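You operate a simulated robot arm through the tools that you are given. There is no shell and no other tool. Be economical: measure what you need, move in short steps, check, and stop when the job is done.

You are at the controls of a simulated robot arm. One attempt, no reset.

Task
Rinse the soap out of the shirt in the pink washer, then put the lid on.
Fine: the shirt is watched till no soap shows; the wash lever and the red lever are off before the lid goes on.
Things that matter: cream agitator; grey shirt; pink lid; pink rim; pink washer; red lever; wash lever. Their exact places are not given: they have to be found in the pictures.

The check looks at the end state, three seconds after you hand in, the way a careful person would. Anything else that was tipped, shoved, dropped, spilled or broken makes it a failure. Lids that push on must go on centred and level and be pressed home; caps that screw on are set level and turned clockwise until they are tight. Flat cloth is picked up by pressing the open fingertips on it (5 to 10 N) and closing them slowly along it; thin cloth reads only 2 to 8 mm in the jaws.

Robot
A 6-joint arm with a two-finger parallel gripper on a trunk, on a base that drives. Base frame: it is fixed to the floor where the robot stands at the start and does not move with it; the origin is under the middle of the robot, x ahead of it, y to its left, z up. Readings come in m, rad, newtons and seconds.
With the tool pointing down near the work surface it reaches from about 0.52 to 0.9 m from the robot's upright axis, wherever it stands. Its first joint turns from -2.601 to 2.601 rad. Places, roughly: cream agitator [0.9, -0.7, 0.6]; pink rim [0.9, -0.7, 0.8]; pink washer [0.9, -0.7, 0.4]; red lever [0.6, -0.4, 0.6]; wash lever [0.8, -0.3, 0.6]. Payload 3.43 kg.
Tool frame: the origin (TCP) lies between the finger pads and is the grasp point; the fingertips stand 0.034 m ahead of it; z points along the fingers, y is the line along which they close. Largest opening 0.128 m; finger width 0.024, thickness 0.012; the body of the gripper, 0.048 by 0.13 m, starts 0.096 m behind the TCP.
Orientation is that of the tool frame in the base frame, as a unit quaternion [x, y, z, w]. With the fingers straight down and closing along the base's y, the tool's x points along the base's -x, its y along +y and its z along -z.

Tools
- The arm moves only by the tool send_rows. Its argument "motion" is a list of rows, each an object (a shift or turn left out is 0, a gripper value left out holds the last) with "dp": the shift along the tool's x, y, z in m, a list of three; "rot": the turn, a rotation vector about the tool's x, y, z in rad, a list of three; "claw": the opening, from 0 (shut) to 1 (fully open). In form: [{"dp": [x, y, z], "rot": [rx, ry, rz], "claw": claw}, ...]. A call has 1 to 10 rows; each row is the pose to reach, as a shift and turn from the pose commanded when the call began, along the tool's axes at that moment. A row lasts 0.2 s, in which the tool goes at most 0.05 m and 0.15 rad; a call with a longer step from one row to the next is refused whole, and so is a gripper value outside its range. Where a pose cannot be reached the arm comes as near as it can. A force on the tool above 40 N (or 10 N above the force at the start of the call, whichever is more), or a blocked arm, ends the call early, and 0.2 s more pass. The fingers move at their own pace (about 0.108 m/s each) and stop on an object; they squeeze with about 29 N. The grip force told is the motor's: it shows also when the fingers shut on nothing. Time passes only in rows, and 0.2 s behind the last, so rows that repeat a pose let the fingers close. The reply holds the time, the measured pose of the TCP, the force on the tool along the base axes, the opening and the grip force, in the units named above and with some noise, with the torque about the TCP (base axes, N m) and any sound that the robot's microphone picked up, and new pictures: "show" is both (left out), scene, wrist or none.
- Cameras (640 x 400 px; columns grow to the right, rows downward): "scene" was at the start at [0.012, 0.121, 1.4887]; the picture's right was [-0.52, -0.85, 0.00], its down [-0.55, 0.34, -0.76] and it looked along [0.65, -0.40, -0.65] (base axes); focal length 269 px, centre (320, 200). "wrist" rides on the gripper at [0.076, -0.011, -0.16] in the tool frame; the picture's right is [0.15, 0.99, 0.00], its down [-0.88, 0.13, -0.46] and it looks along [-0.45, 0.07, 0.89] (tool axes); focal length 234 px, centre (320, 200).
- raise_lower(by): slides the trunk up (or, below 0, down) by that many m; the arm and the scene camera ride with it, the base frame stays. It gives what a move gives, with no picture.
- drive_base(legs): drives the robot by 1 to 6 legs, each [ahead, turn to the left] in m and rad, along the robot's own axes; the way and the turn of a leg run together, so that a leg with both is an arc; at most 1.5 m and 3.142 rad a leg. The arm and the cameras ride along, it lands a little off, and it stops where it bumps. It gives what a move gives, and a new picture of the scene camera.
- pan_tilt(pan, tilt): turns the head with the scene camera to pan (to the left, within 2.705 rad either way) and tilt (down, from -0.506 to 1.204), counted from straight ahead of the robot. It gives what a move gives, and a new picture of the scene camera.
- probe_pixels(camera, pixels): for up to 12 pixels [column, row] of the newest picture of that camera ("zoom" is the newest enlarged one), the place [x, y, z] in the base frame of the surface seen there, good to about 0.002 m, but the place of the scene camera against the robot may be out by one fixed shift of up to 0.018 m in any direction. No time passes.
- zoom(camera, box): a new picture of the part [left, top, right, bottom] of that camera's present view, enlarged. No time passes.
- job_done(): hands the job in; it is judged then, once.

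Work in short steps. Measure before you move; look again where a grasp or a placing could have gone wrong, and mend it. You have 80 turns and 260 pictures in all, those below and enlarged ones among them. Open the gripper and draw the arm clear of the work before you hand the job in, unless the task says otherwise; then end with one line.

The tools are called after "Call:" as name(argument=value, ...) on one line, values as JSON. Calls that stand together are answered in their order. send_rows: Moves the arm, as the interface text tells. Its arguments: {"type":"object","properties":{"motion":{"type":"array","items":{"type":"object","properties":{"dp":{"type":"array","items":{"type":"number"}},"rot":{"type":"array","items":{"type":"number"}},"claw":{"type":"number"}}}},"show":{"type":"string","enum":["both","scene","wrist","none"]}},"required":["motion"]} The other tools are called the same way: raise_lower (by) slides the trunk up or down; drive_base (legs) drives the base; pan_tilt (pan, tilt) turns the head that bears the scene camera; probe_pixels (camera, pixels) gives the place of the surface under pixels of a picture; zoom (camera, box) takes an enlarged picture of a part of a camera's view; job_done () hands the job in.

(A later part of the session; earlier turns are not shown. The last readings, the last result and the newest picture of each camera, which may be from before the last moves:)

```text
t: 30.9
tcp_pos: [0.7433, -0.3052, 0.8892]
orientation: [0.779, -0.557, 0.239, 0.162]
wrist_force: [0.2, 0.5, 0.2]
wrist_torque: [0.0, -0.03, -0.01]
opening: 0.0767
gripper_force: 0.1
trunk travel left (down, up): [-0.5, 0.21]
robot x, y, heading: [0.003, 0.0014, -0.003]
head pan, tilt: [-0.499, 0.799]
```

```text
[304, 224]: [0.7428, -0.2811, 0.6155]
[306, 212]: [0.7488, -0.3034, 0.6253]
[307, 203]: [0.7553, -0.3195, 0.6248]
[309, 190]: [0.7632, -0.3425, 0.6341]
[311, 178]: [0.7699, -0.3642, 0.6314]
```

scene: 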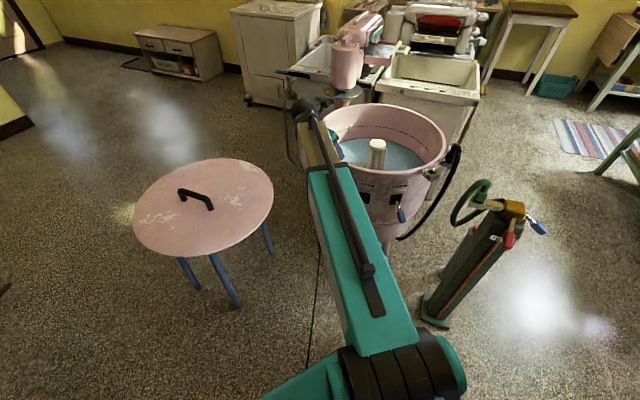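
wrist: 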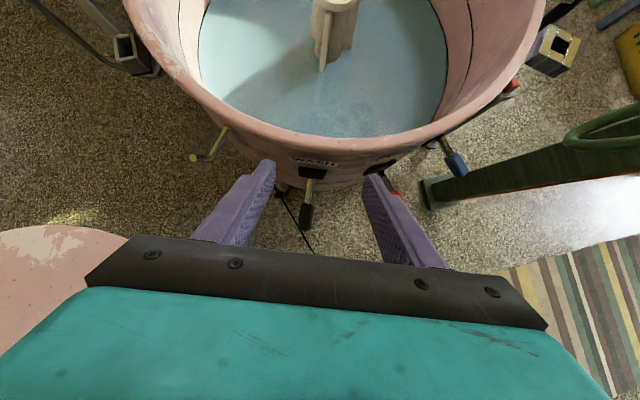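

Wash handle centre ≈(0.7475,−0.3025,0.613). I descend over it.

Call:
send_rows(motion=[{"dp": [-0.022, 0, 0.0328]}, {"dp": [-0.044, 0, 0.0656]}, {"dp": [-0.066, 0, 0.0984]}, {"dp": [-0.088, -0.001, 0.131]}, {"dp": [-0.11, -0.001, 0.164]}, {"dp": [-0.132, -0.001, 0.197]}, {"dp": [-0.1536, -0.001, 0.2296]}, {"dp": [-0.1536, -0.001, 0.2296]}])

```text
t: 32.7
tcp_pos: [0.7448, -0.3011, 0.6152]
orientation: [0.78, -0.556, 0.238, 0.162]
wrist_force: [0.6, 1.0, -0.5]
wrist_torque: [-0.03, 0.02, 0.02]
opening: 0.0767
gripper_force: 0.0
trunk travel left (down, up): [-0.5, 0.21]
robot x, y, heading: [-0.0014, -0.0009, 0.002]
head pan, tilt: [-0.499, 0.799]
```

scene: 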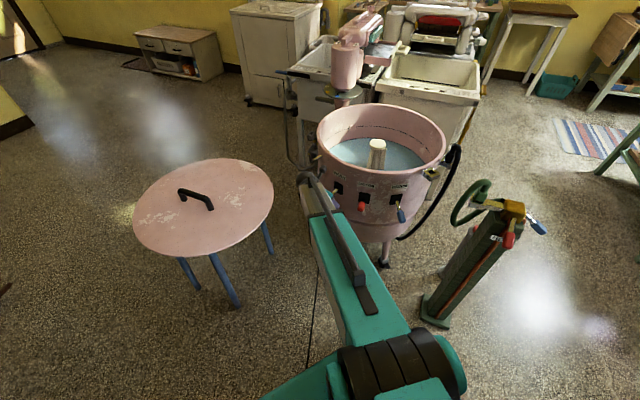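
wrist: 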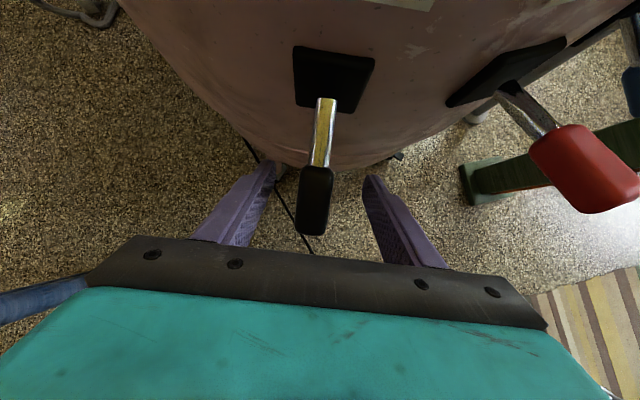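

Centred over the black handle; I close gently.

Call:
send_rows(motion=[{"claw": 0.4}, {"claw": 0.3}, {"claw": 0.25}, {"claw": 0.2}, {"claw": 0.15}, {"claw": 0.15}], show="none")

Call:
send_rows(motion=[{"dp": [0.0055, 0, -0.0083]}, {"dp": [0.011, 0, -0.0167]}, {"dp": [0.0166, 0, -0.025]}, {"dp": [0.022, 0, -0.0333]}, {"dp": [0.0276, 0, -0.0417]}, {"dp": [0.036, 0, -0.046]}, {"dp": [0.043, 0, -0.0525]}], show="wrist")

```text
t: 34.1
tcp_pos: [0.7477, -0.3018, 0.6161]
orientation: [0.78, -0.556, 0.239, 0.161]
wrist_force: [17.8, 4.2, 0.4]
wrist_torque: [0.03, 0.19, 0.03]
opening: 0.0301
gripper_force: 9.4
trunk travel left (down, up): [-0.5, 0.21]
robot x, y, heading: [0.0009, -0.0033, -0.0]
head pan, tilt: [-0.499, 0.799]
```

```text
t: 35.7
tcp_pos: [0.7493, -0.3089, 0.6826]
orientation: [0.78, -0.555, 0.239, 0.161]
wrist_force: [16.0, 3.8, -2.8]
wrist_torque: [0.26, -0.26, -0.06]
opening: 0.029
gripper_force: 8.3
trunk travel left (down, up): [-0.5, 0.21]
robot x, y, heading: [-0.0004, 0.0007, 0.002]
head pan, tilt: [-0.499, 0.799]
```

wrist: 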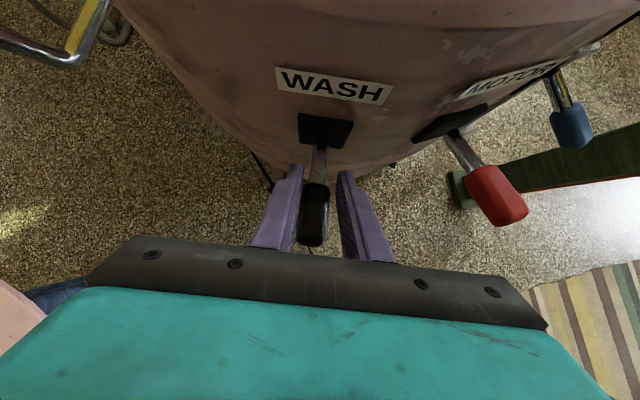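

Call:
probe_pixels(camera="wrist", pixels=[[312, 236], [314, 205], [315, 190], [318, 165], [320, 150], [493, 205], [478, 175], [462, 150]])

Call:
send_rows(motion=[{"claw": 0.1}, {"dp": [0.005, 0, -0.004]}, {"dp": [0.01, 0, -0.008]}, {"dp": [0.015, 0, -0.012]}, {"dp": [0.02, 0, -0.016]}], show="both")

Call:
probe_pixels(camera="wrist", pixels=[[312, 236], [314, 210], [315, 195], [318, 175], [320, 160]])

```text
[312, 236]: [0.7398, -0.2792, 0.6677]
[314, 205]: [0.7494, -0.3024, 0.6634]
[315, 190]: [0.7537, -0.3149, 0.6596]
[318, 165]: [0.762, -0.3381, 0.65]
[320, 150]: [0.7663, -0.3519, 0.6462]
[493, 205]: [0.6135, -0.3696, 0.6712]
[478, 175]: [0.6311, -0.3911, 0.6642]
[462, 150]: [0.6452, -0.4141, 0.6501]
```

```text
t: 36.7
tcp_pos: [0.7529, -0.3127, 0.6949]
orientation: [0.78, -0.557, 0.236, 0.158]
wrist_force: [11.0, -5.8, -19.2]
wrist_torque: [-0.75, -0.31, -0.3]
opening: 0.0256
gripper_force: 45.1
trunk travel left (down, up): [-0.5, 0.21]
robot x, y, heading: [0.0004, -0.0011, -0.004]
head pan, tilt: [-0.499, 0.799]
stopped in row 5: the force on the tool passed its limit at 42 N (the readings are from after the stop); the commanded pose is now the measured one
```

scene: 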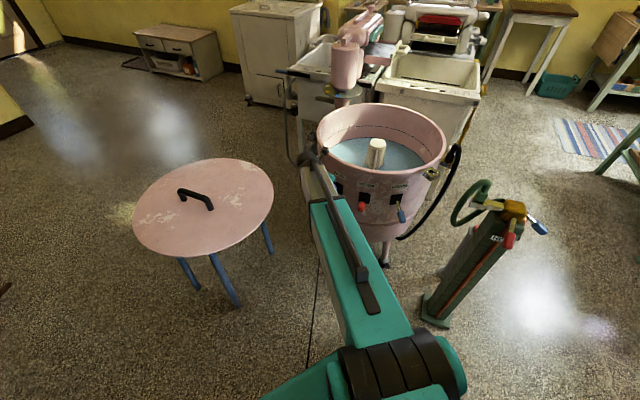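
wrist: 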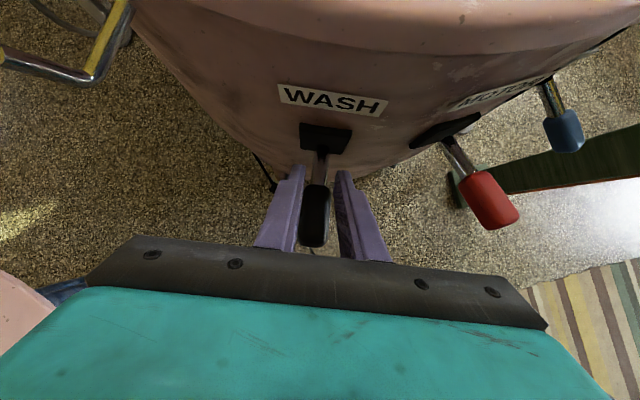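

```text
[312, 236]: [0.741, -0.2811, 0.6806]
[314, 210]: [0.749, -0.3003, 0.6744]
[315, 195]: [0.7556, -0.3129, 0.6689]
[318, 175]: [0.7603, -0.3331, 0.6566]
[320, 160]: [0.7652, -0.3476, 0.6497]
```

Wash lever is at its upper stop. I release, rise, and watch the washer.

Call:
send_rows(motion=[{"claw": 0.3}, {"claw": 0.6}, {"claw": 0.6}, {"dp": [0.022, 0, -0.0333]}, {"dp": [0.044, 0, -0.0667]}, {"dp": [0.066, 0, -0.1]}, {"dp": [0.088, 0, -0.1334]}, {"dp": [0.11, 0, -0.167]}, {"dp": [0.132, 0, -0.2]}, {"dp": [0.132, 0, -0.2]}])

Call:
zoom(camera="scene", box=[300, 90, 460, 230])

Call:
zoom(camera="wrist", box=[120, 0, 520, 240])

```text
t: 38.9
tcp_pos: [0.7484, -0.3117, 0.9363]
orientation: [0.78, -0.558, 0.237, 0.159]
wrist_force: [0.1, 0.1, 0.0]
wrist_torque: [0.0, 0.0, 0.01]
opening: 0.077
gripper_force: 0.0
trunk travel left (down, up): [-0.5, 0.21]
robot x, y, heading: [-0.0005, 0.0032, 0.0]
head pan, tilt: [-0.499, 0.799]
```

scene: 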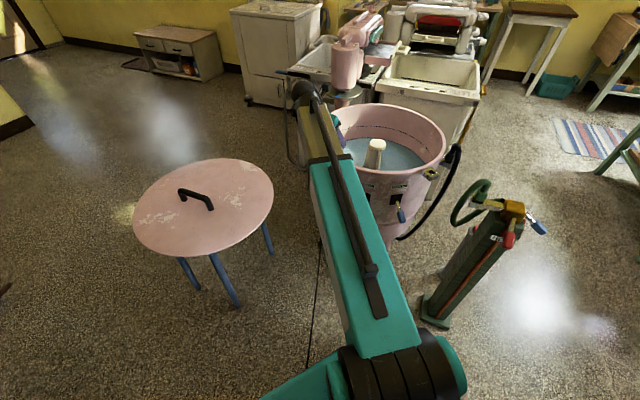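
wrist: 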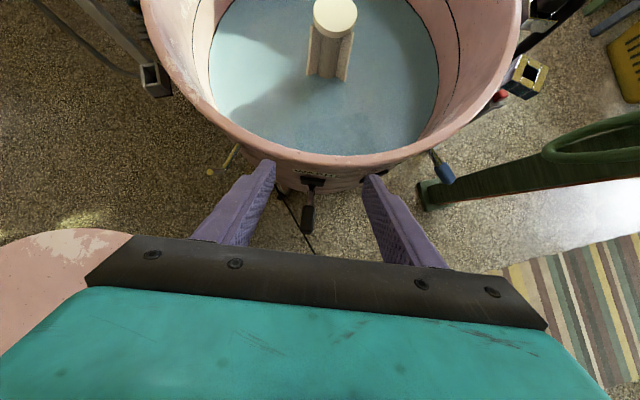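

```text
2.86 times, centred on (380, 160) of scene
```

zoom: 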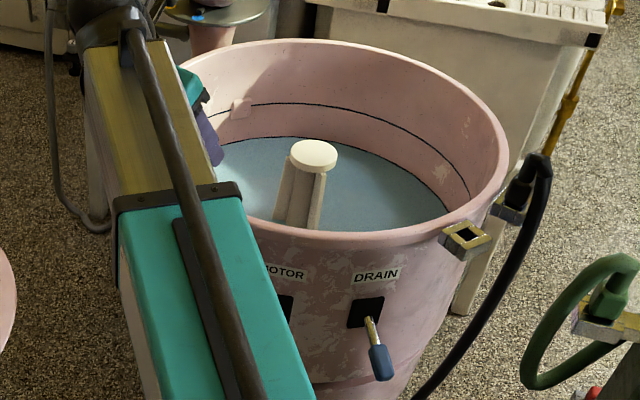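

```text
1.60 times, centred on (320, 120) of wrist
```

zoom: 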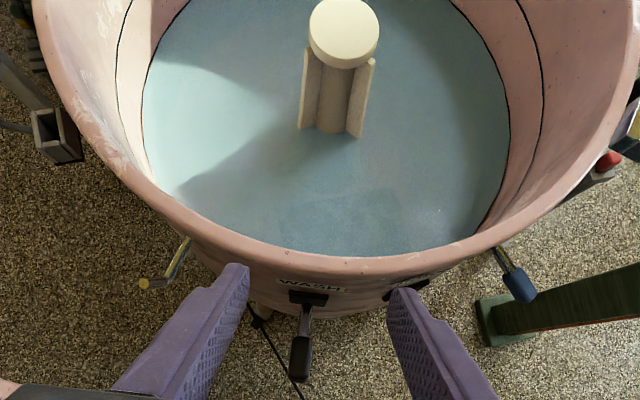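

I wait 2 s and compare the agitator fins to see if it oscillates.

Call:
send_rows(motion=[{}, {}, {}], show="wrist")

Call:
zoom(camera="wrist", box=[180, 0, 480, 180])

Call:
send_rows(motion=[{}, {}], show="wrist")

Call:
zoom(camera="wrist", box=[180, 0, 480, 180])

```text
t: 39.7
tcp_pos: [0.7495, -0.3125, 0.9376]
orientation: [0.78, -0.557, 0.237, 0.159]
wrist_force: [0.2, -0.7, 0.1]
wrist_torque: [0.03, 0.0, 0.02]
opening: 0.0769
gripper_force: 0.0
trunk travel left (down, up): [-0.5, 0.21]
robot x, y, heading: [-0.0019, 0.0026, 0.007]
head pan, tilt: [-0.499, 0.799]
```

wrist: 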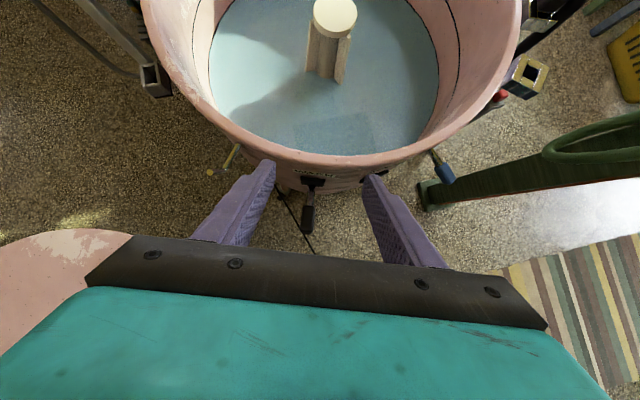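

```text
2.13 times, centred on (330, 90) of wrist
```

zoom: 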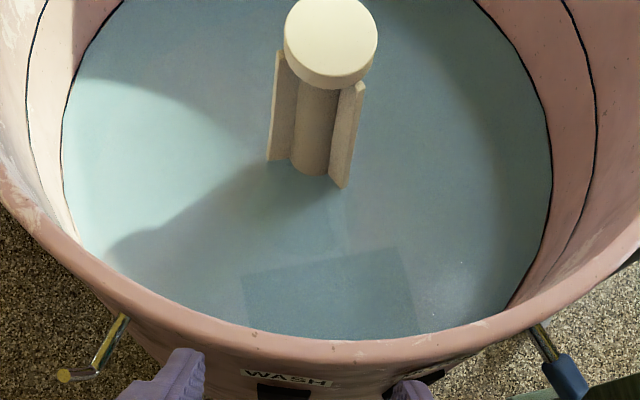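

```text
t: 40.3
tcp_pos: [0.7493, -0.311, 0.937]
orientation: [0.78, -0.557, 0.236, 0.158]
wrist_force: [0.5, 1.1, 0.1]
wrist_torque: [-0.02, 0.02, -0.02]
opening: 0.0767
gripper_force: 0.0
trunk travel left (down, up): [-0.5, 0.21]
robot x, y, heading: [0.0024, 0.0019, 0.002]
head pan, tilt: [-0.499, 0.799]
```

wrist: 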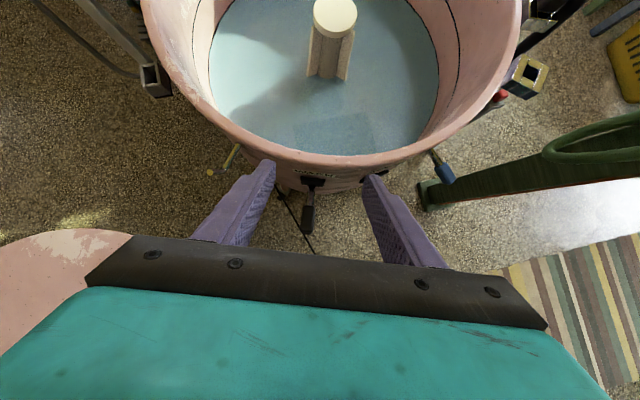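

```text
2.13 times, centred on (330, 90) of wrist
```

zoom: 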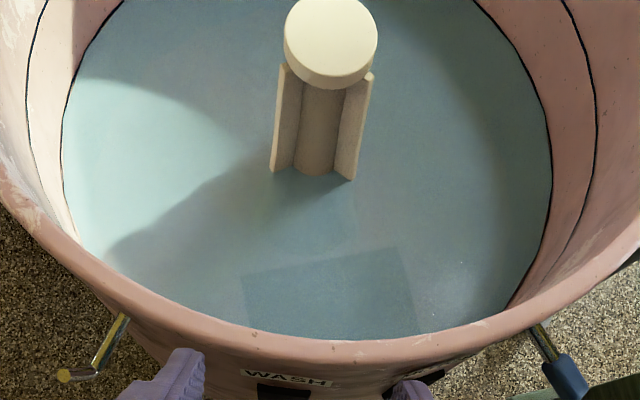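

The agitator oscillates and a darker square (the shirt) shows under the water at ~(340,130). I keep watching.

Call:
send_rows(motion=[{}, {}, {}, {}, {}, {}, {}, {}, {}, {}], show="none")

Call:
send_rows(motion=[{}, {}, {}, {}, {}, {}, {}, {}, {}, {}], show="none")

Call:
send_rows(motion=[{}, {}, {}, {}, {}, {}, {}, {}, {}, {}], show="wrist")

Call:
zoom(camera="wrist", box=[180, 0, 480, 180])

```text
t: 42.5
tcp_pos: [0.7492, -0.3122, 0.9376]
orientation: [0.78, -0.557, 0.237, 0.159]
wrist_force: [0.3, 0.3, 0.2]
wrist_torque: [0.03, -0.03, 0.02]
opening: 0.0768
gripper_force: 0.1
trunk travel left (down, up): [-0.5, 0.21]
robot x, y, heading: [0.0023, 0.0008, -0.005]
head pan, tilt: [-0.499, 0.799]
```

```text
t: 44.7
tcp_pos: [0.7491, -0.3121, 0.936]
orientation: [0.78, -0.557, 0.237, 0.159]
wrist_force: [0.2, 0.5, -0.5]
wrist_torque: [-0.02, -0.01, 0.0]
opening: 0.0769
gripper_force: 0.0
trunk travel left (down, up): [-0.5, 0.21]
robot x, y, heading: [0.0009, -0.0001, 0.002]
head pan, tilt: [-0.499, 0.799]
```

```text
t: 46.9
tcp_pos: [0.7504, -0.3128, 0.9371]
orientation: [0.78, -0.557, 0.237, 0.158]
wrist_force: [-0.3, 0.8, -0.3]
wrist_torque: [0.02, 0.03, 0.02]
opening: 0.0769
gripper_force: 0.1
trunk travel left (down, up): [-0.5, 0.21]
robot x, y, heading: [-0.0023, 0.0017, -0.001]
head pan, tilt: [-0.499, 0.799]
```

wrist: 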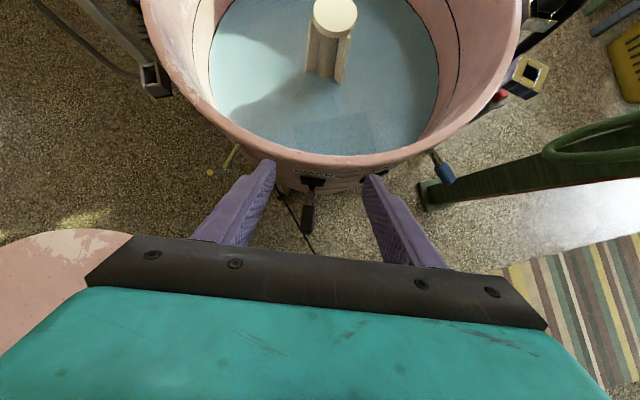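

```text
2.13 times, centred on (330, 90) of wrist
```

zoom: 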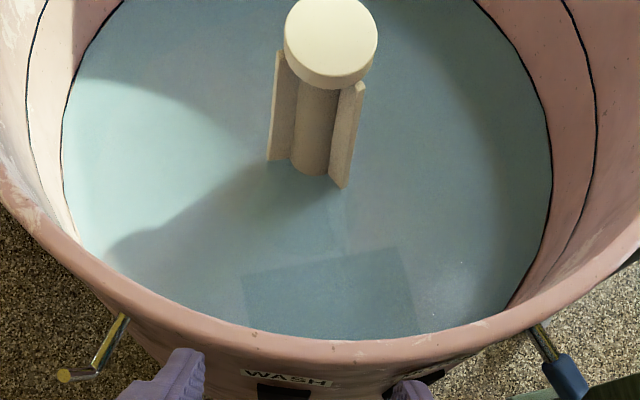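

To watch better, I move the camera to look straight down into the tub.

Call:
send_rows(motion=[{"dp": [0.04, 0, 0.0175]}, {"dp": [0.08, 0, 0.035]}, {"dp": [0.12, 0, 0.0525]}, {"dp": [0.16, 0, 0.07]}, {"dp": [0.2, 0, 0.088]}, {"dp": [0.24, 0, 0.105]}, {"dp": [0.278, 0, 0.123]}, {"dp": [0.278, 0, 0.123]}], show="wrist")

Call:
zoom(camera="wrist", box=[140, 40, 500, 260])

```text
t: 48.7
tcp_pos: [0.8449, -0.5943, 0.9855]
orientation: [0.78, -0.556, 0.238, 0.158]
wrist_force: [0.1, 0.8, -0.3]
wrist_torque: [0.02, 0.02, 0.0]
opening: 0.0768
gripper_force: 0.1
trunk travel left (down, up): [-0.5, 0.21]
robot x, y, heading: [0.0007, 0.0017, -0.0]
head pan, tilt: [-0.499, 0.799]
```

wrist: 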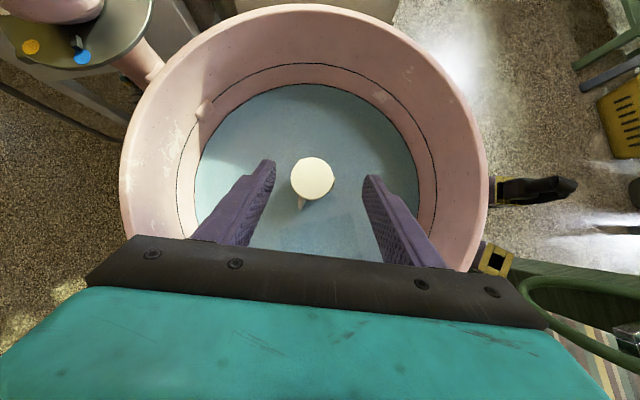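

```text
1.78 times, centred on (320, 150) of wrist
```

zoom: 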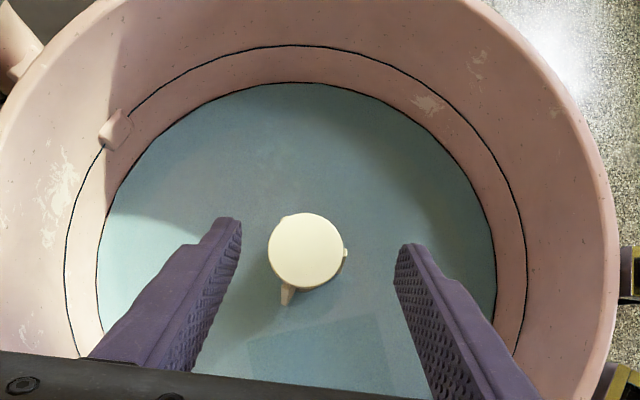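

The dark patch stayed fixed in the tub, so it's the shirt at the near side. I shift back 0.15 m and lower to inspect it.

Call:
send_rows(motion=[{"dp": [-0.04, 0, -0.02]}, {"dp": [-0.083, 0, -0.04]}, {"dp": [-0.124, 0, -0.06]}, {"dp": [-0.166, 0, -0.073]}, {"dp": [-0.166, 0, -0.073]}], show="wrist")

Call:
zoom(camera="wrist", box=[250, 90, 430, 200])

Call:
probe_pixels(camera="wrist", pixels=[[330, 130], [330, 160], [300, 180], [350, 180], [320, 195]])

```text
t: 49.9
tcp_pos: [0.7862, -0.4264, 0.9582]
orientation: [0.78, -0.557, 0.237, 0.159]
wrist_force: [-0.5, 0.0, -0.3]
wrist_torque: [-0.03, 0.03, -0.02]
opening: 0.0769
gripper_force: 0.0
trunk travel left (down, up): [-0.5, 0.21]
robot x, y, heading: [0.0006, 0.0033, 0.0]
head pan, tilt: [-0.499, 0.799]
```

wrist: 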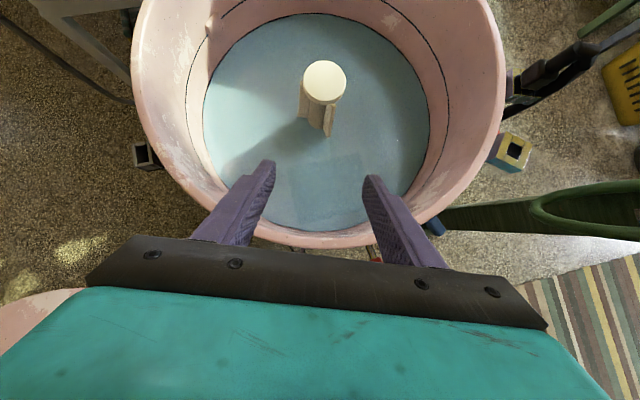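

```text
3.56 times, centred on (340, 145) of wrist
```

zoom: 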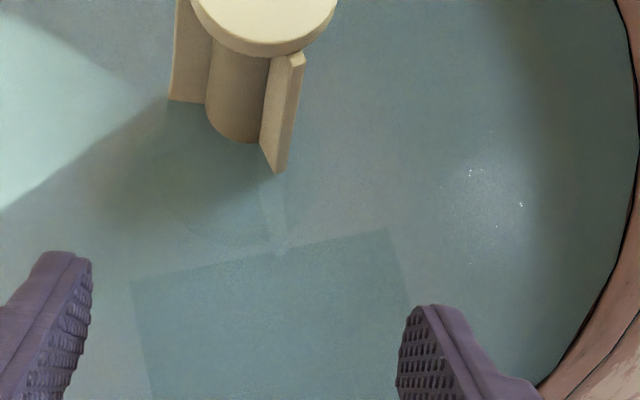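

```text
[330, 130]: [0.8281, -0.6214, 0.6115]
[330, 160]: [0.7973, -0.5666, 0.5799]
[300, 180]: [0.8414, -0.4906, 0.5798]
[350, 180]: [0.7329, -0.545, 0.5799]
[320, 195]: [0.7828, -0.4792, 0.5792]
```

A faint quad (shirt) is visible; I can't tell soap yet. I watch for more seconds and compare.

Call:
send_rows(motion=[{}, {}, {}, {}, {}, {}, {}, {}, {}, {}], show="none")

Call:
send_rows(motion=[{}, {}, {}, {}, {}, {}, {}, {}, {}, {}], show="none")

Call:
send_rows(motion=[{}, {}, {}, {}, {}, {}, {}, {}, {}, {}], show="wrist")

Call:
zoom(camera="wrist", box=[190, 0, 450, 240])

Call:
zoom(camera="wrist", box=[250, 90, 430, 200])

```text
t: 52.1
tcp_pos: [0.7863, -0.4263, 0.9585]
orientation: [0.78, -0.557, 0.237, 0.158]
wrist_force: [0.7, -0.4, 0.6]
wrist_torque: [-0.02, -0.02, 0.01]
opening: 0.0769
gripper_force: 0.1
trunk travel left (down, up): [-0.5, 0.21]
robot x, y, heading: [-0.0006, -0.0036, 0.001]
head pan, tilt: [-0.499, 0.799]
```

```text
t: 54.3
tcp_pos: [0.7859, -0.4263, 0.9593]
orientation: [0.78, -0.557, 0.237, 0.158]
wrist_force: [0.8, -0.3, -0.2]
wrist_torque: [-0.02, 0.01, 0.03]
opening: 0.0767
gripper_force: 0.0
trunk travel left (down, up): [-0.5, 0.21]
robot x, y, heading: [-0.0003, 0.0016, 0.002]
head pan, tilt: [-0.499, 0.799]
```

```text
t: 56.5
tcp_pos: [0.7864, -0.425, 0.9588]
orientation: [0.78, -0.557, 0.237, 0.159]
wrist_force: [0.2, -0.1, -0.6]
wrist_torque: [-0.02, 0.03, 0.0]
opening: 0.0768
gripper_force: 0.0
trunk travel left (down, up): [-0.5, 0.21]
robot x, y, heading: [0.0019, -0.0029, -0.002]
head pan, tilt: [-0.499, 0.799]
```

wrist: 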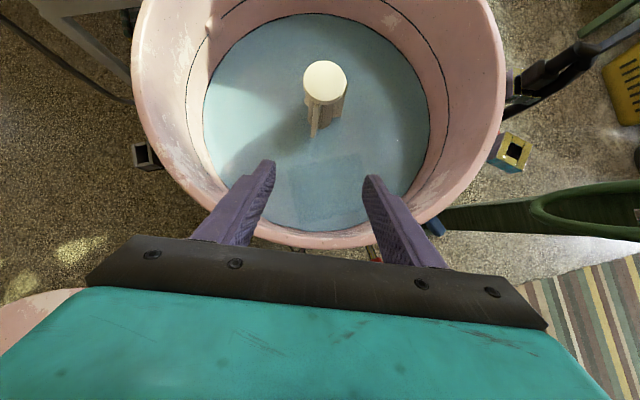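

```text
1.67 times, centred on (320, 120) of wrist
```

zoom: 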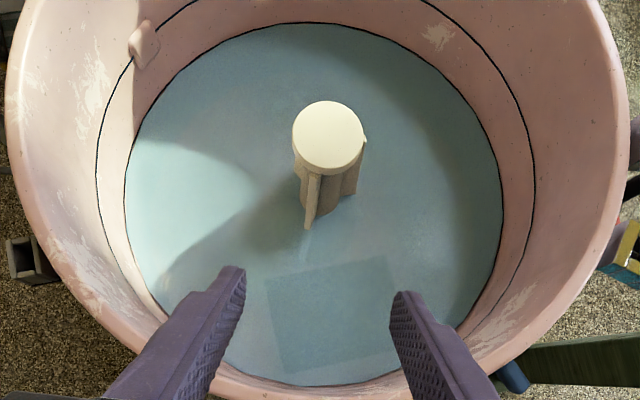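

```text
3.56 times, centred on (340, 145) of wrist
```

zoom: 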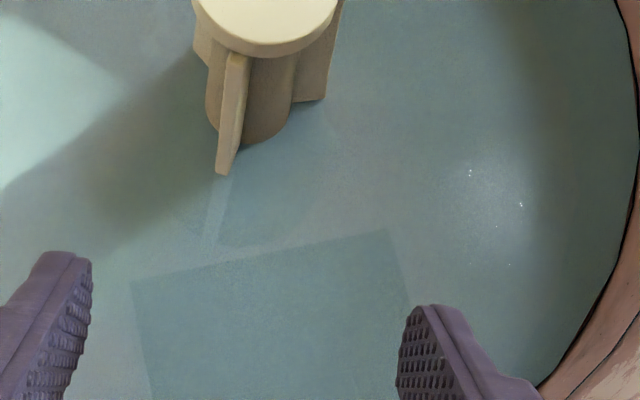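

Call:
zoom(camera="wrist", box=[360, 110, 420, 180])

Call:
zoom(camera="wrist", box=[275, 130, 375, 230])

Call:
zoom(camera="scene", box=[330, 120, 450, 180])

```text
5.71 times, centred on (390, 145) of wrist
```

zoom: 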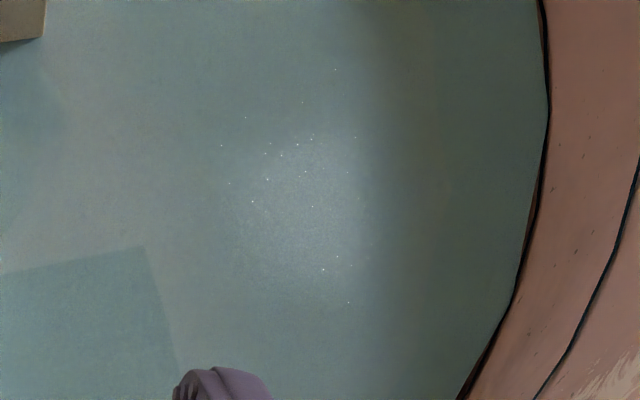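

```text
4.00 times, centred on (325, 180) of wrist
```

zoom: 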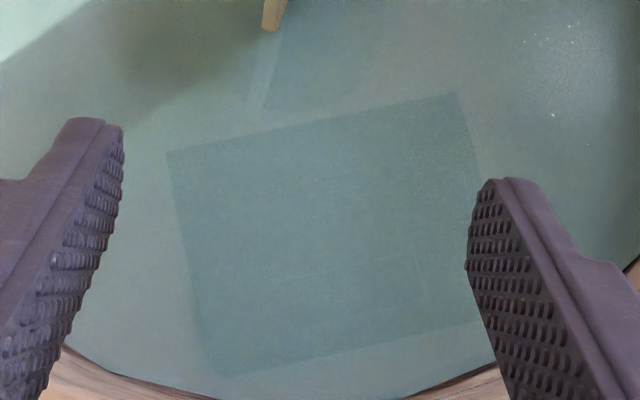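

```text
5.33 times, centred on (390, 150) of scene
```

zoom: 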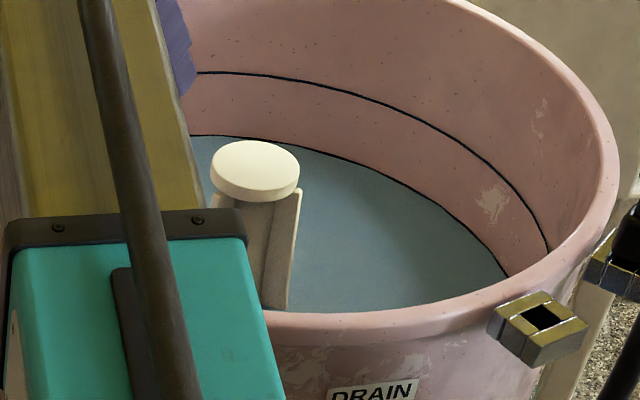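

The shirt shows faintly through milky water; I keep watching whether it clears.

Call:
send_rows(motion=[{}, {}, {}, {}, {}, {}, {}, {}, {}, {}], show="none")

Call:
send_rows(motion=[{}, {}, {}, {}, {}, {}, {}, {}, {}, {}], show="none")

Call:
send_rows(motion=[{}, {}, {}, {}, {}, {}, {}, {}, {}, {}], show="none")

Call:
send_rows(motion=[{}, {}, {}, {}, {}, {}, {}, {}, {}, {}], show="none")

Call:
send_rows(motion=[{}, {}, {}, {}, {}, {}, {}, {}, {}, {}], show="wrist")

Call:
zoom(camera="wrist", box=[275, 130, 375, 230])

```text
t: 58.7
tcp_pos: [0.7873, -0.4254, 0.9584]
orientation: [0.78, -0.557, 0.237, 0.159]
wrist_force: [-0.4, -0.8, 0.6]
wrist_torque: [0.02, -0.03, -0.02]
opening: 0.0766
gripper_force: 0.1
trunk travel left (down, up): [-0.5, 0.21]
robot x, y, heading: [0.0002, 0.0007, -0.001]
head pan, tilt: [-0.499, 0.799]
```

```text
t: 60.9
tcp_pos: [0.7867, -0.4259, 0.959]
orientation: [0.78, -0.557, 0.237, 0.159]
wrist_force: [-0.5, -0.6, -0.4]
wrist_torque: [0.03, -0.01, 0.0]
opening: 0.0771
gripper_force: 0.0
trunk travel left (down, up): [-0.5, 0.21]
robot x, y, heading: [-0.0047, 0.0024, -0.005]
head pan, tilt: [-0.499, 0.799]
```

```text
t: 63.1
tcp_pos: [0.7866, -0.4254, 0.9587]
orientation: [0.78, -0.557, 0.237, 0.159]
wrist_force: [0.0, -0.7, 0.0]
wrist_torque: [-0.02, 0.0, 0.04]
opening: 0.0767
gripper_force: 0.1
trunk travel left (down, up): [-0.5, 0.21]
robot x, y, heading: [0.0034, 0.0018, -0.003]
head pan, tilt: [-0.499, 0.799]
```

```text
t: 65.3
tcp_pos: [0.7852, -0.4267, 0.9582]
orientation: [0.78, -0.557, 0.237, 0.158]
wrist_force: [-0.4, -0.7, 0.8]
wrist_torque: [0.0, 0.0, 0.0]
opening: 0.0767
gripper_force: 0.1
trunk travel left (down, up): [-0.5, 0.21]
robot x, y, heading: [0.0027, -0.0007, 0.001]
head pan, tilt: [-0.499, 0.799]
```

```text
t: 67.5
tcp_pos: [0.7859, -0.4254, 0.9581]
orientation: [0.78, -0.557, 0.237, 0.159]
wrist_force: [-0.5, -0.7, -0.1]
wrist_torque: [-0.01, -0.04, 0.0]
opening: 0.0769
gripper_force: 0.2
trunk travel left (down, up): [-0.5, 0.21]
robot x, y, heading: [0.0007, 0.0013, -0.0]
head pan, tilt: [-0.499, 0.799]
```

wrist: 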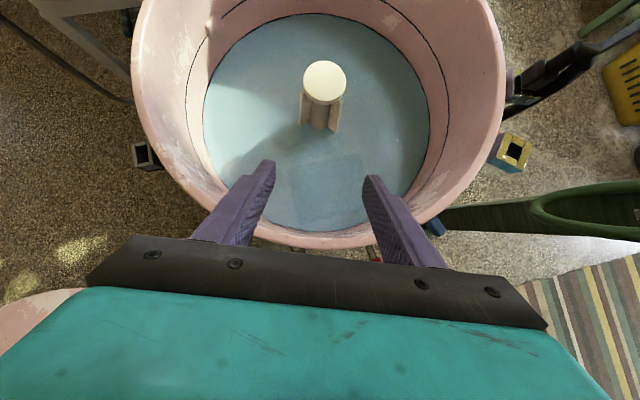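

```text
4.00 times, centred on (325, 180) of wrist
```

zoom: 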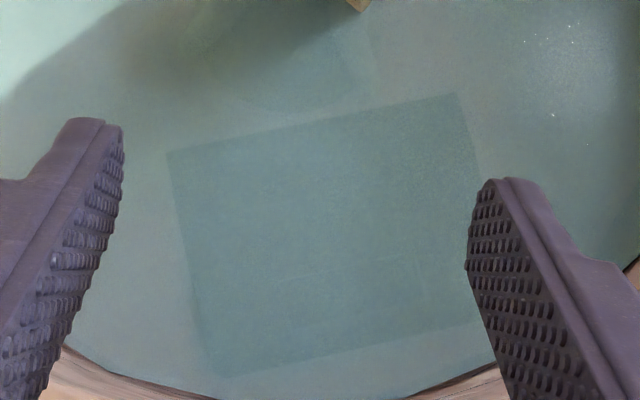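

Shirt looks uniform now with no pale mottling (unlike the mottled patch at the start). I watch another ~11 s for confirmation.

Call:
send_rows(motion=[{}, {}, {}, {}, {}, {}, {}, {}, {}, {}], show="none")

Call:
send_rows(motion=[{}, {}, {}, {}, {}, {}, {}, {}, {}, {}], show="none")

Call:
send_rows(motion=[{}, {}, {}, {}, {}, {}, {}, {}, {}, {}], show="none")

Call:
send_rows(motion=[{}, {}, {}, {}, {}, {}, {}, {}, {}, {}], show="none")

Call:
send_rows(motion=[{}, {}, {}, {}, {}, {}, {}, {}, {}, {}], show="wrist")

Call:
zoom(camera="wrist", box=[275, 130, 375, 230])

```text
t: 69.7
tcp_pos: [0.7855, -0.4257, 0.9586]
orientation: [0.78, -0.557, 0.237, 0.159]
wrist_force: [1.5, 0.9, -0.1]
wrist_torque: [0.03, -0.02, 0.0]
opening: 0.077
gripper_force: 0.1
trunk travel left (down, up): [-0.5, 0.21]
robot x, y, heading: [-0.0002, -0.0011, -0.002]
head pan, tilt: [-0.499, 0.799]
```

```text
t: 71.9
tcp_pos: [0.7863, -0.4266, 0.9582]
orientation: [0.78, -0.557, 0.237, 0.16]
wrist_force: [-0.9, 1.1, -0.3]
wrist_torque: [0.02, 0.0, -0.02]
opening: 0.0768
gripper_force: 0.2
trunk travel left (down, up): [-0.5, 0.21]
robot x, y, heading: [0.0021, 0.0013, 0.0]
head pan, tilt: [-0.499, 0.799]
```

```text
t: 74.1
tcp_pos: [0.7857, -0.426, 0.958]
orientation: [0.78, -0.557, 0.237, 0.158]
wrist_force: [0.3, 0.2, 0.2]
wrist_torque: [0.01, 0.01, 0.01]
opening: 0.0768
gripper_force: 0.1
trunk travel left (down, up): [-0.5, 0.21]
robot x, y, heading: [-0.0001, 0.0031, -0.001]
head pan, tilt: [-0.499, 0.799]
```

```text
t: 76.3
tcp_pos: [0.7856, -0.4262, 0.9587]
orientation: [0.78, -0.557, 0.237, 0.159]
wrist_force: [-0.7, -0.2, 0.1]
wrist_torque: [0.0, 0.0, 0.01]
opening: 0.0768
gripper_force: 0.0
trunk travel left (down, up): [-0.5, 0.21]
robot x, y, heading: [0.0029, 0.0001, 0.001]
head pan, tilt: [-0.499, 0.799]
```

```text
t: 78.5
tcp_pos: [0.7857, -0.4261, 0.9594]
orientation: [0.78, -0.557, 0.237, 0.159]
wrist_force: [-0.3, 0.1, -0.1]
wrist_torque: [0.02, 0.06, -0.03]
opening: 0.0771
gripper_force: 0.1
trunk travel left (down, up): [-0.5, 0.21]
robot x, y, heading: [0.0025, -0.0024, 0.002]
head pan, tilt: [-0.499, 0.799]
```

wrist: 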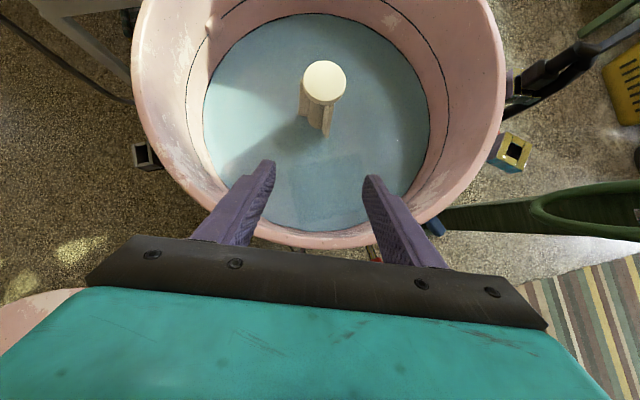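

```text
4.00 times, centred on (325, 180) of wrist
```

zoom: 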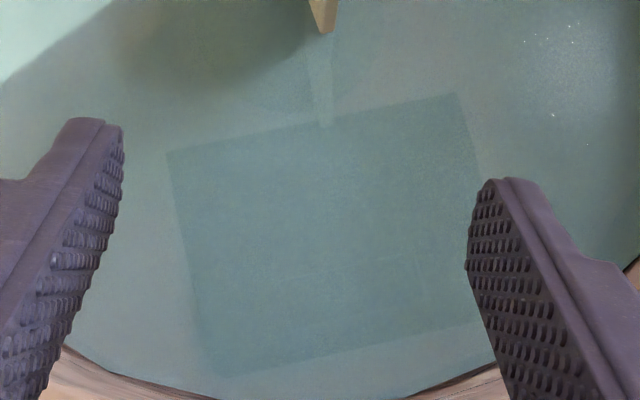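

Contrast may still be increasing slightly; I watch another ~18 s to be sure.

Call:
send_rows(motion=[{}, {}, {}, {}, {}, {}, {}, {}, {}, {}], show="none")

Call:
send_rows(motion=[{}, {}, {}, {}, {}, {}, {}, {}, {}, {}], show="none")

Call:
send_rows(motion=[{}, {}, {}, {}, {}, {}, {}, {}, {}, {}], show="none")

Call:
send_rows(motion=[{}, {}, {}, {}, {}, {}, {}, {}, {}, {}], show="none")

Call:
send_rows(motion=[{}, {}, {}, {}, {}, {}, {}, {}, {}, {}], show="none")

Call:
send_rows(motion=[{}, {}, {}, {}, {}, {}, {}, {}, {}, {}], show="none")

Call:
send_rows(motion=[{}, {}, {}, {}, {}, {}, {}, {}, {}, {}], show="none")

Call:
send_rows(motion=[{}, {}, {}, {}, {}, {}, {}, {}, {}, {}], show="wrist")

Call:
zoom(camera="wrist", box=[275, 130, 375, 230])

```text
t: 80.7
tcp_pos: [0.7859, -0.4264, 0.9582]
orientation: [0.78, -0.557, 0.237, 0.159]
wrist_force: [0.2, -0.5, -0.2]
wrist_torque: [-0.01, 0.0, 0.01]
opening: 0.0768
gripper_force: 0.0
trunk travel left (down, up): [-0.5, 0.21]
robot x, y, heading: [-0.0017, -0.0012, 0.0]
head pan, tilt: [-0.499, 0.799]
```

```text
t: 82.9
tcp_pos: [0.7851, -0.4256, 0.9591]
orientation: [0.78, -0.557, 0.236, 0.159]
wrist_force: [-0.4, -0.4, -0.4]
wrist_torque: [0.02, 0.0, -0.02]
opening: 0.077
gripper_force: 0.0
trunk travel left (down, up): [-0.5, 0.21]
robot x, y, heading: [0.0015, 0.0026, -0.002]
head pan, tilt: [-0.499, 0.799]
```

```text
t: 85.1
tcp_pos: [0.7861, -0.4256, 0.9582]
orientation: [0.78, -0.557, 0.236, 0.158]
wrist_force: [-1.0, -0.7, 0.5]
wrist_torque: [-0.01, -0.02, 0.0]
opening: 0.0768
gripper_force: 0.0
trunk travel left (down, up): [-0.5, 0.21]
robot x, y, heading: [0.0028, 0.0009, -0.002]
head pan, tilt: [-0.499, 0.799]
```

```text
t: 87.3
tcp_pos: [0.7848, -0.4267, 0.9583]
orientation: [0.78, -0.557, 0.237, 0.158]
wrist_force: [-0.2, -0.6, -1.6]
wrist_torque: [0.01, 0.01, -0.04]
opening: 0.0769
gripper_force: 0.0
trunk travel left (down, up): [-0.5, 0.21]
robot x, y, heading: [0.0, 0.0002, -0.003]
head pan, tilt: [-0.499, 0.799]
```

```text
t: 89.5
tcp_pos: [0.7861, -0.4267, 0.9591]
orientation: [0.78, -0.557, 0.236, 0.159]
wrist_force: [-0.3, -0.3, 0.1]
wrist_torque: [0.0, 0.03, -0.01]
opening: 0.0766
gripper_force: 0.1
trunk travel left (down, up): [-0.5, 0.21]
robot x, y, heading: [0.001, 0.003, -0.0]
head pan, tilt: [-0.499, 0.799]
```

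```text
t: 91.7
tcp_pos: [0.7856, -0.4259, 0.9581]
orientation: [0.78, -0.557, 0.237, 0.159]
wrist_force: [0.5, -0.1, 0.2]
wrist_torque: [0.01, 0.01, 0.0]
opening: 0.0766
gripper_force: 0.0
trunk travel left (down, up): [-0.5, 0.21]
robot x, y, heading: [-0.0, -0.0011, -0.004]
head pan, tilt: [-0.499, 0.799]
```

```text
t: 93.9
tcp_pos: [0.7853, -0.4263, 0.9592]
orientation: [0.78, -0.558, 0.237, 0.159]
wrist_force: [0.3, -0.9, 0.4]
wrist_torque: [0.01, 0.0, -0.05]
opening: 0.0768
gripper_force: 0.0
trunk travel left (down, up): [-0.5, 0.21]
robot x, y, heading: [-0.0004, -0.0016, 0.0]
head pan, tilt: [-0.499, 0.799]
```

```text
t: 96.1
tcp_pos: [0.7854, -0.4267, 0.9578]
orientation: [0.78, -0.557, 0.237, 0.158]
wrist_force: [0.4, 0.7, -0.7]
wrist_torque: [-0.01, 0.01, -0.02]
opening: 0.0769
gripper_force: 0.1
trunk travel left (down, up): [-0.5, 0.21]
robot x, y, heading: [-0.0016, 0.0036, 0.003]
head pan, tilt: [-0.499, 0.799]
```

wrist: 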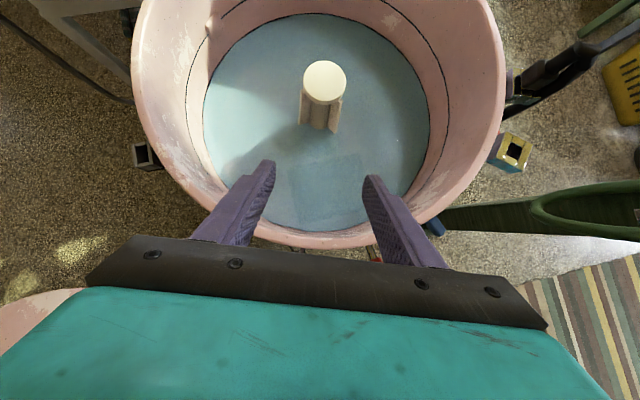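

```text
4.00 times, centred on (325, 180) of wrist
```

zoom: 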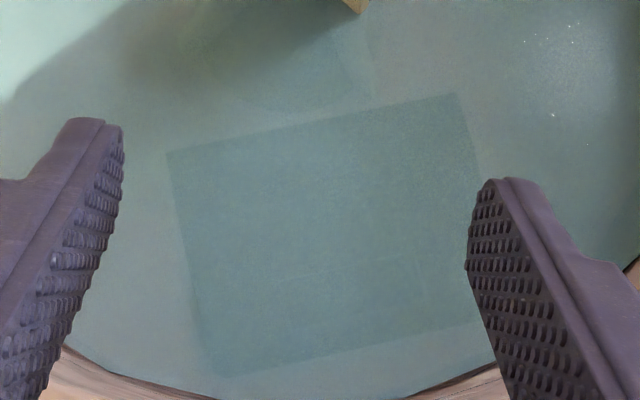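

No change over 40 s: no soap shows. Now the levers off: I return outside the rim and descend onto the wash handle (up position).

Call:
send_rows(motion=[{"dp": [-0.036, -0.002, -0.0238]}, {"dp": [-0.072, -0.004, -0.0476]}, {"dp": [-0.1078, -0.0057, -0.0714]}, {"dp": [-0.131, -0.005, -0.0369]}, {"dp": [-0.154, -0.004, -0.0024]}, {"dp": [-0.177, -0.004, 0.032]}, {"dp": [-0.2, -0.003, 0.0667]}, {"dp": [-0.222, -0.003, 0.101]}, {"dp": [-0.245, -0.002, 0.136]}, {"dp": [-0.2682, -0.0017, 0.1705]}], show="wrist")

```text
t: 98.3
tcp_pos: [0.7482, -0.3028, 0.6666]
orientation: [0.78, -0.557, 0.237, 0.159]
wrist_force: [-0.2, 0.3, 0.4]
wrist_torque: [0.0, -0.03, -0.01]
opening: 0.0766
gripper_force: 0.0
trunk travel left (down, up): [-0.5, 0.21]
robot x, y, heading: [0.0019, 0.0005, -0.004]
head pan, tilt: [-0.499, 0.799]
```

wrist: 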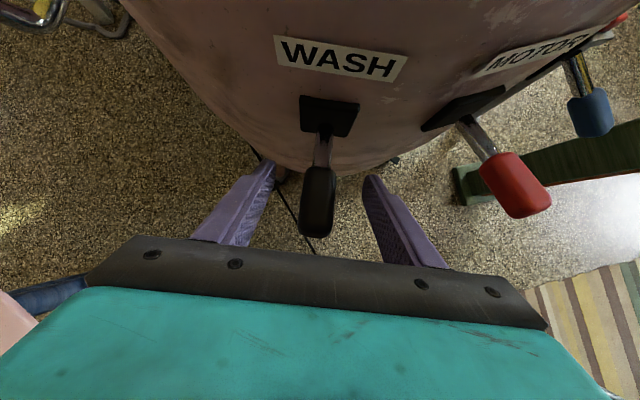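

Handle is between the fingers. I close and bring it down to its lower stop (TCP z≈0.612).

Call:
send_rows(motion=[{"claw": 0.4}, {"claw": 0.3}, {"claw": 0.25}, {"claw": 0.2}, {"claw": 0.14}, {"claw": 0.14}], show="none")

Call:
send_rows(motion=[{"dp": [-0.0055, 0, 0.0083]}, {"dp": [-0.011, 0, 0.0167]}, {"dp": [-0.0166, 0, 0.025]}, {"dp": [-0.022, 0, 0.0333]}, {"dp": [-0.0276, 0, 0.0417]}, {"dp": [-0.032, 0, 0.048]}], show="wrist")

Call:
probe_pixels(camera="wrist", pixels=[[315, 220], [316, 195], [318, 175], [322, 150], [325, 120]])

```text
t: 99.7
tcp_pos: [0.7496, -0.3027, 0.6658]
orientation: [0.78, -0.557, 0.236, 0.159]
wrist_force: [12.4, 3.6, 2.6]
wrist_torque: [-0.67, 1.43, -1.42]
opening: 0.0262
gripper_force: 45.0
trunk travel left (down, up): [-0.5, 0.21]
robot x, y, heading: [-0.0036, 0.0006, -0.001]
head pan, tilt: [-0.499, 0.799]
```

```text
t: 101.1
tcp_pos: [0.7493, -0.3006, 0.6051]
orientation: [0.781, -0.557, 0.234, 0.159]
wrist_force: [9.3, -1.5, 0.3]
wrist_torque: [-0.25, 0.64, 0.18]
opening: 0.0262
gripper_force: 24.2
trunk travel left (down, up): [-0.5, 0.21]
robot x, y, heading: [0.003, 0.0011, 0.004]
head pan, tilt: [-0.499, 0.799]
```

wrist: 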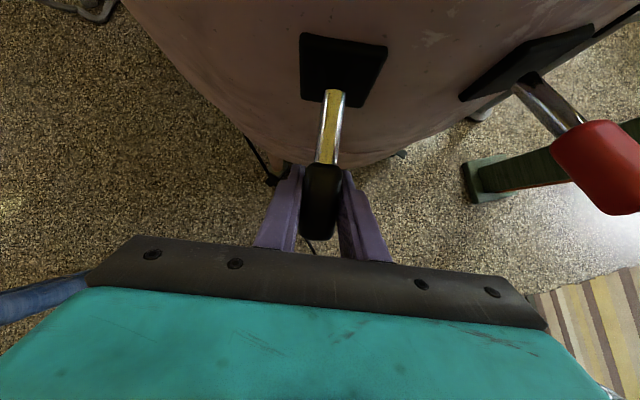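

```text
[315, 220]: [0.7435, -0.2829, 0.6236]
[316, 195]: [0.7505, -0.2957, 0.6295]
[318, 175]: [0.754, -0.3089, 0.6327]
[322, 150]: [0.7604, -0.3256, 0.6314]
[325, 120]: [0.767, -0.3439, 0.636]
```

It is slightly higher than its original off angle (0.630 vs 0.625); I press further to the stop.

Call:
send_rows(motion=[{"dp": [-0.0028, 0, 0.0042]}, {"dp": [-0.0055, 0, 0.0083]}, {"dp": [-0.0083, 0, 0.0125]}, {"dp": [-0.011, 0, 0.0166]}], show="wrist")

Call:
probe_pixels(camera="wrist", pixels=[[315, 220], [316, 195], [318, 175], [322, 150], [325, 120]])

```text
t: 102.1
tcp_pos: [0.7505, -0.301, 0.5926]
orientation: [0.78, -0.555, 0.24, 0.16]
wrist_force: [9.4, -6.3, 36.7]
wrist_torque: [-0.05, 1.56, 0.37]
opening: 0.0259
gripper_force: 45.1
trunk travel left (down, up): [-0.5, 0.21]
robot x, y, heading: [-0.002, 0.0055, 0.002]
head pan, tilt: [-0.499, 0.799]
```

wrist: 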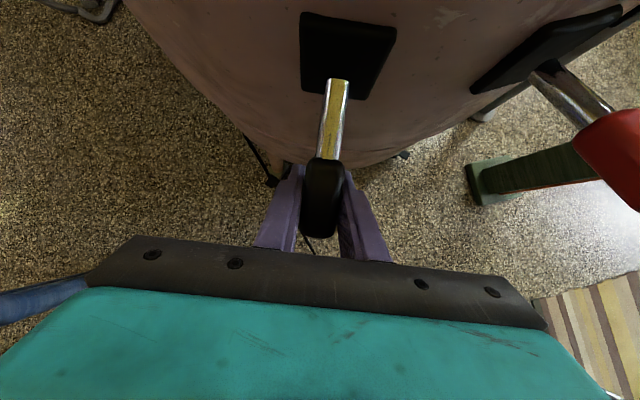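

```text
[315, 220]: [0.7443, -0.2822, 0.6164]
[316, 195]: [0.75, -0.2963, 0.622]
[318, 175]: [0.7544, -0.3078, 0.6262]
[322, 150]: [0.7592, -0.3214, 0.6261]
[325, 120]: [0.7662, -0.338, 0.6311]
```

At the stop (37 N). Release, rise and swing back toward the red lever.

Call:
send_rows(motion=[{"claw": 0.3}, {"claw": 0.6}, {"claw": 0.6}, {"dp": [0.022, 0, -0.0333]}, {"dp": [0.044, 0, -0.0667]}, {"dp": [0.066, 0, -0.1]}, {"dp": [0.088, 0, -0.1334]}, {"dp": [0.11, 0, -0.167]}, {"dp": [0.138, 0, -0.208]}, {"dp": [0.138, 0, -0.208]}], show="wrist")

```text
t: 104.3
tcp_pos: [0.7454, -0.3043, 0.8393]
orientation: [0.78, -0.558, 0.236, 0.159]
wrist_force: [-0.6, -0.2, 0.1]
wrist_torque: [0.0, 0.0, -0.01]
opening: 0.0769
gripper_force: 0.1
trunk travel left (down, up): [-0.5, 0.21]
robot x, y, heading: [0.0002, -0.0006, -0.001]
head pan, tilt: [-0.499, 0.799]
```

wrist: 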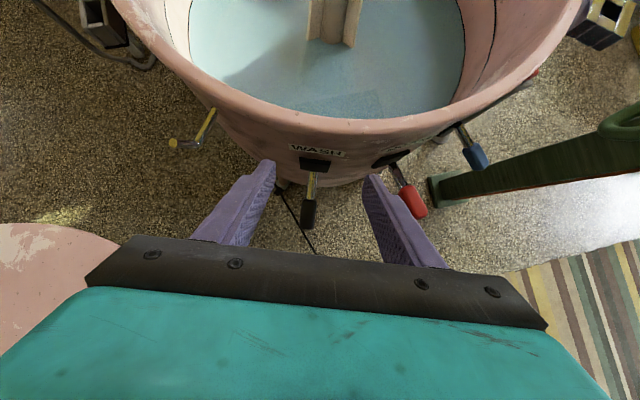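

Wash lever is down again at ~(311,205). I swing to above the red lever.

Call:
send_rows(motion=[{"dp": [0.012, 0.031, -0.01], "rot": [0.0479, -0.0012, -0.0722]}, {"dp": [0.02, 0.063, -0.01], "rot": [0.0958, -0.0024, -0.1444]}, {"dp": [0.027, 0.094, -0.0088], "rot": [0.1436, -0.0036, -0.2166]}, {"dp": [0.036, 0.125, -0.0088], "rot": [0.1915, -0.0048, -0.2888]}, {"dp": [0.045, 0.1564, -0.0088], "rot": [0.2394, -0.006, -0.361]}, {"dp": [0.045, 0.1564, -0.0088], "rot": [0.2394, -0.006, -0.361]}], show="wrist")

Call:
probe_pixels(camera="wrist", pixels=[[308, 225], [308, 215], [309, 205], [310, 195], [312, 185]])

```text
t: 105.7
tcp_pos: [0.6095, -0.3871, 0.8696]
orientation: [0.881, -0.376, 0.267, 0.103]
wrist_force: [0.3, -0.4, -0.3]
wrist_torque: [0.0, 0.03, 0.02]
opening: 0.0764
gripper_force: 0.1
trunk travel left (down, up): [-0.5, 0.21]
robot x, y, heading: [0.0008, 0.0011, -0.005]
head pan, tilt: [-0.499, 0.799]
```

wrist: 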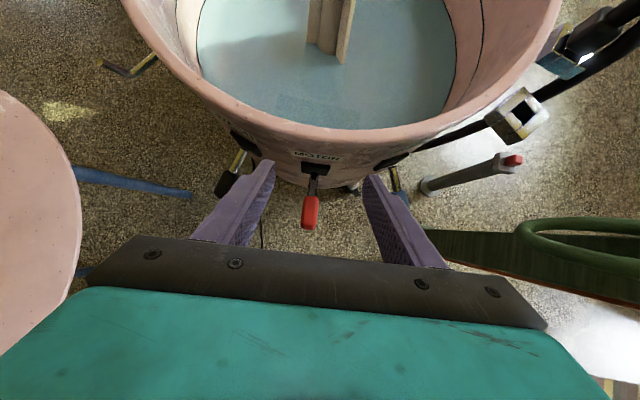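

```text
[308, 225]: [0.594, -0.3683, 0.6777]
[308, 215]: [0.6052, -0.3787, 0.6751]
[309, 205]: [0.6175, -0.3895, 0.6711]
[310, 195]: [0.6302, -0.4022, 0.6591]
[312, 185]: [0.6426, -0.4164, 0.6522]
```

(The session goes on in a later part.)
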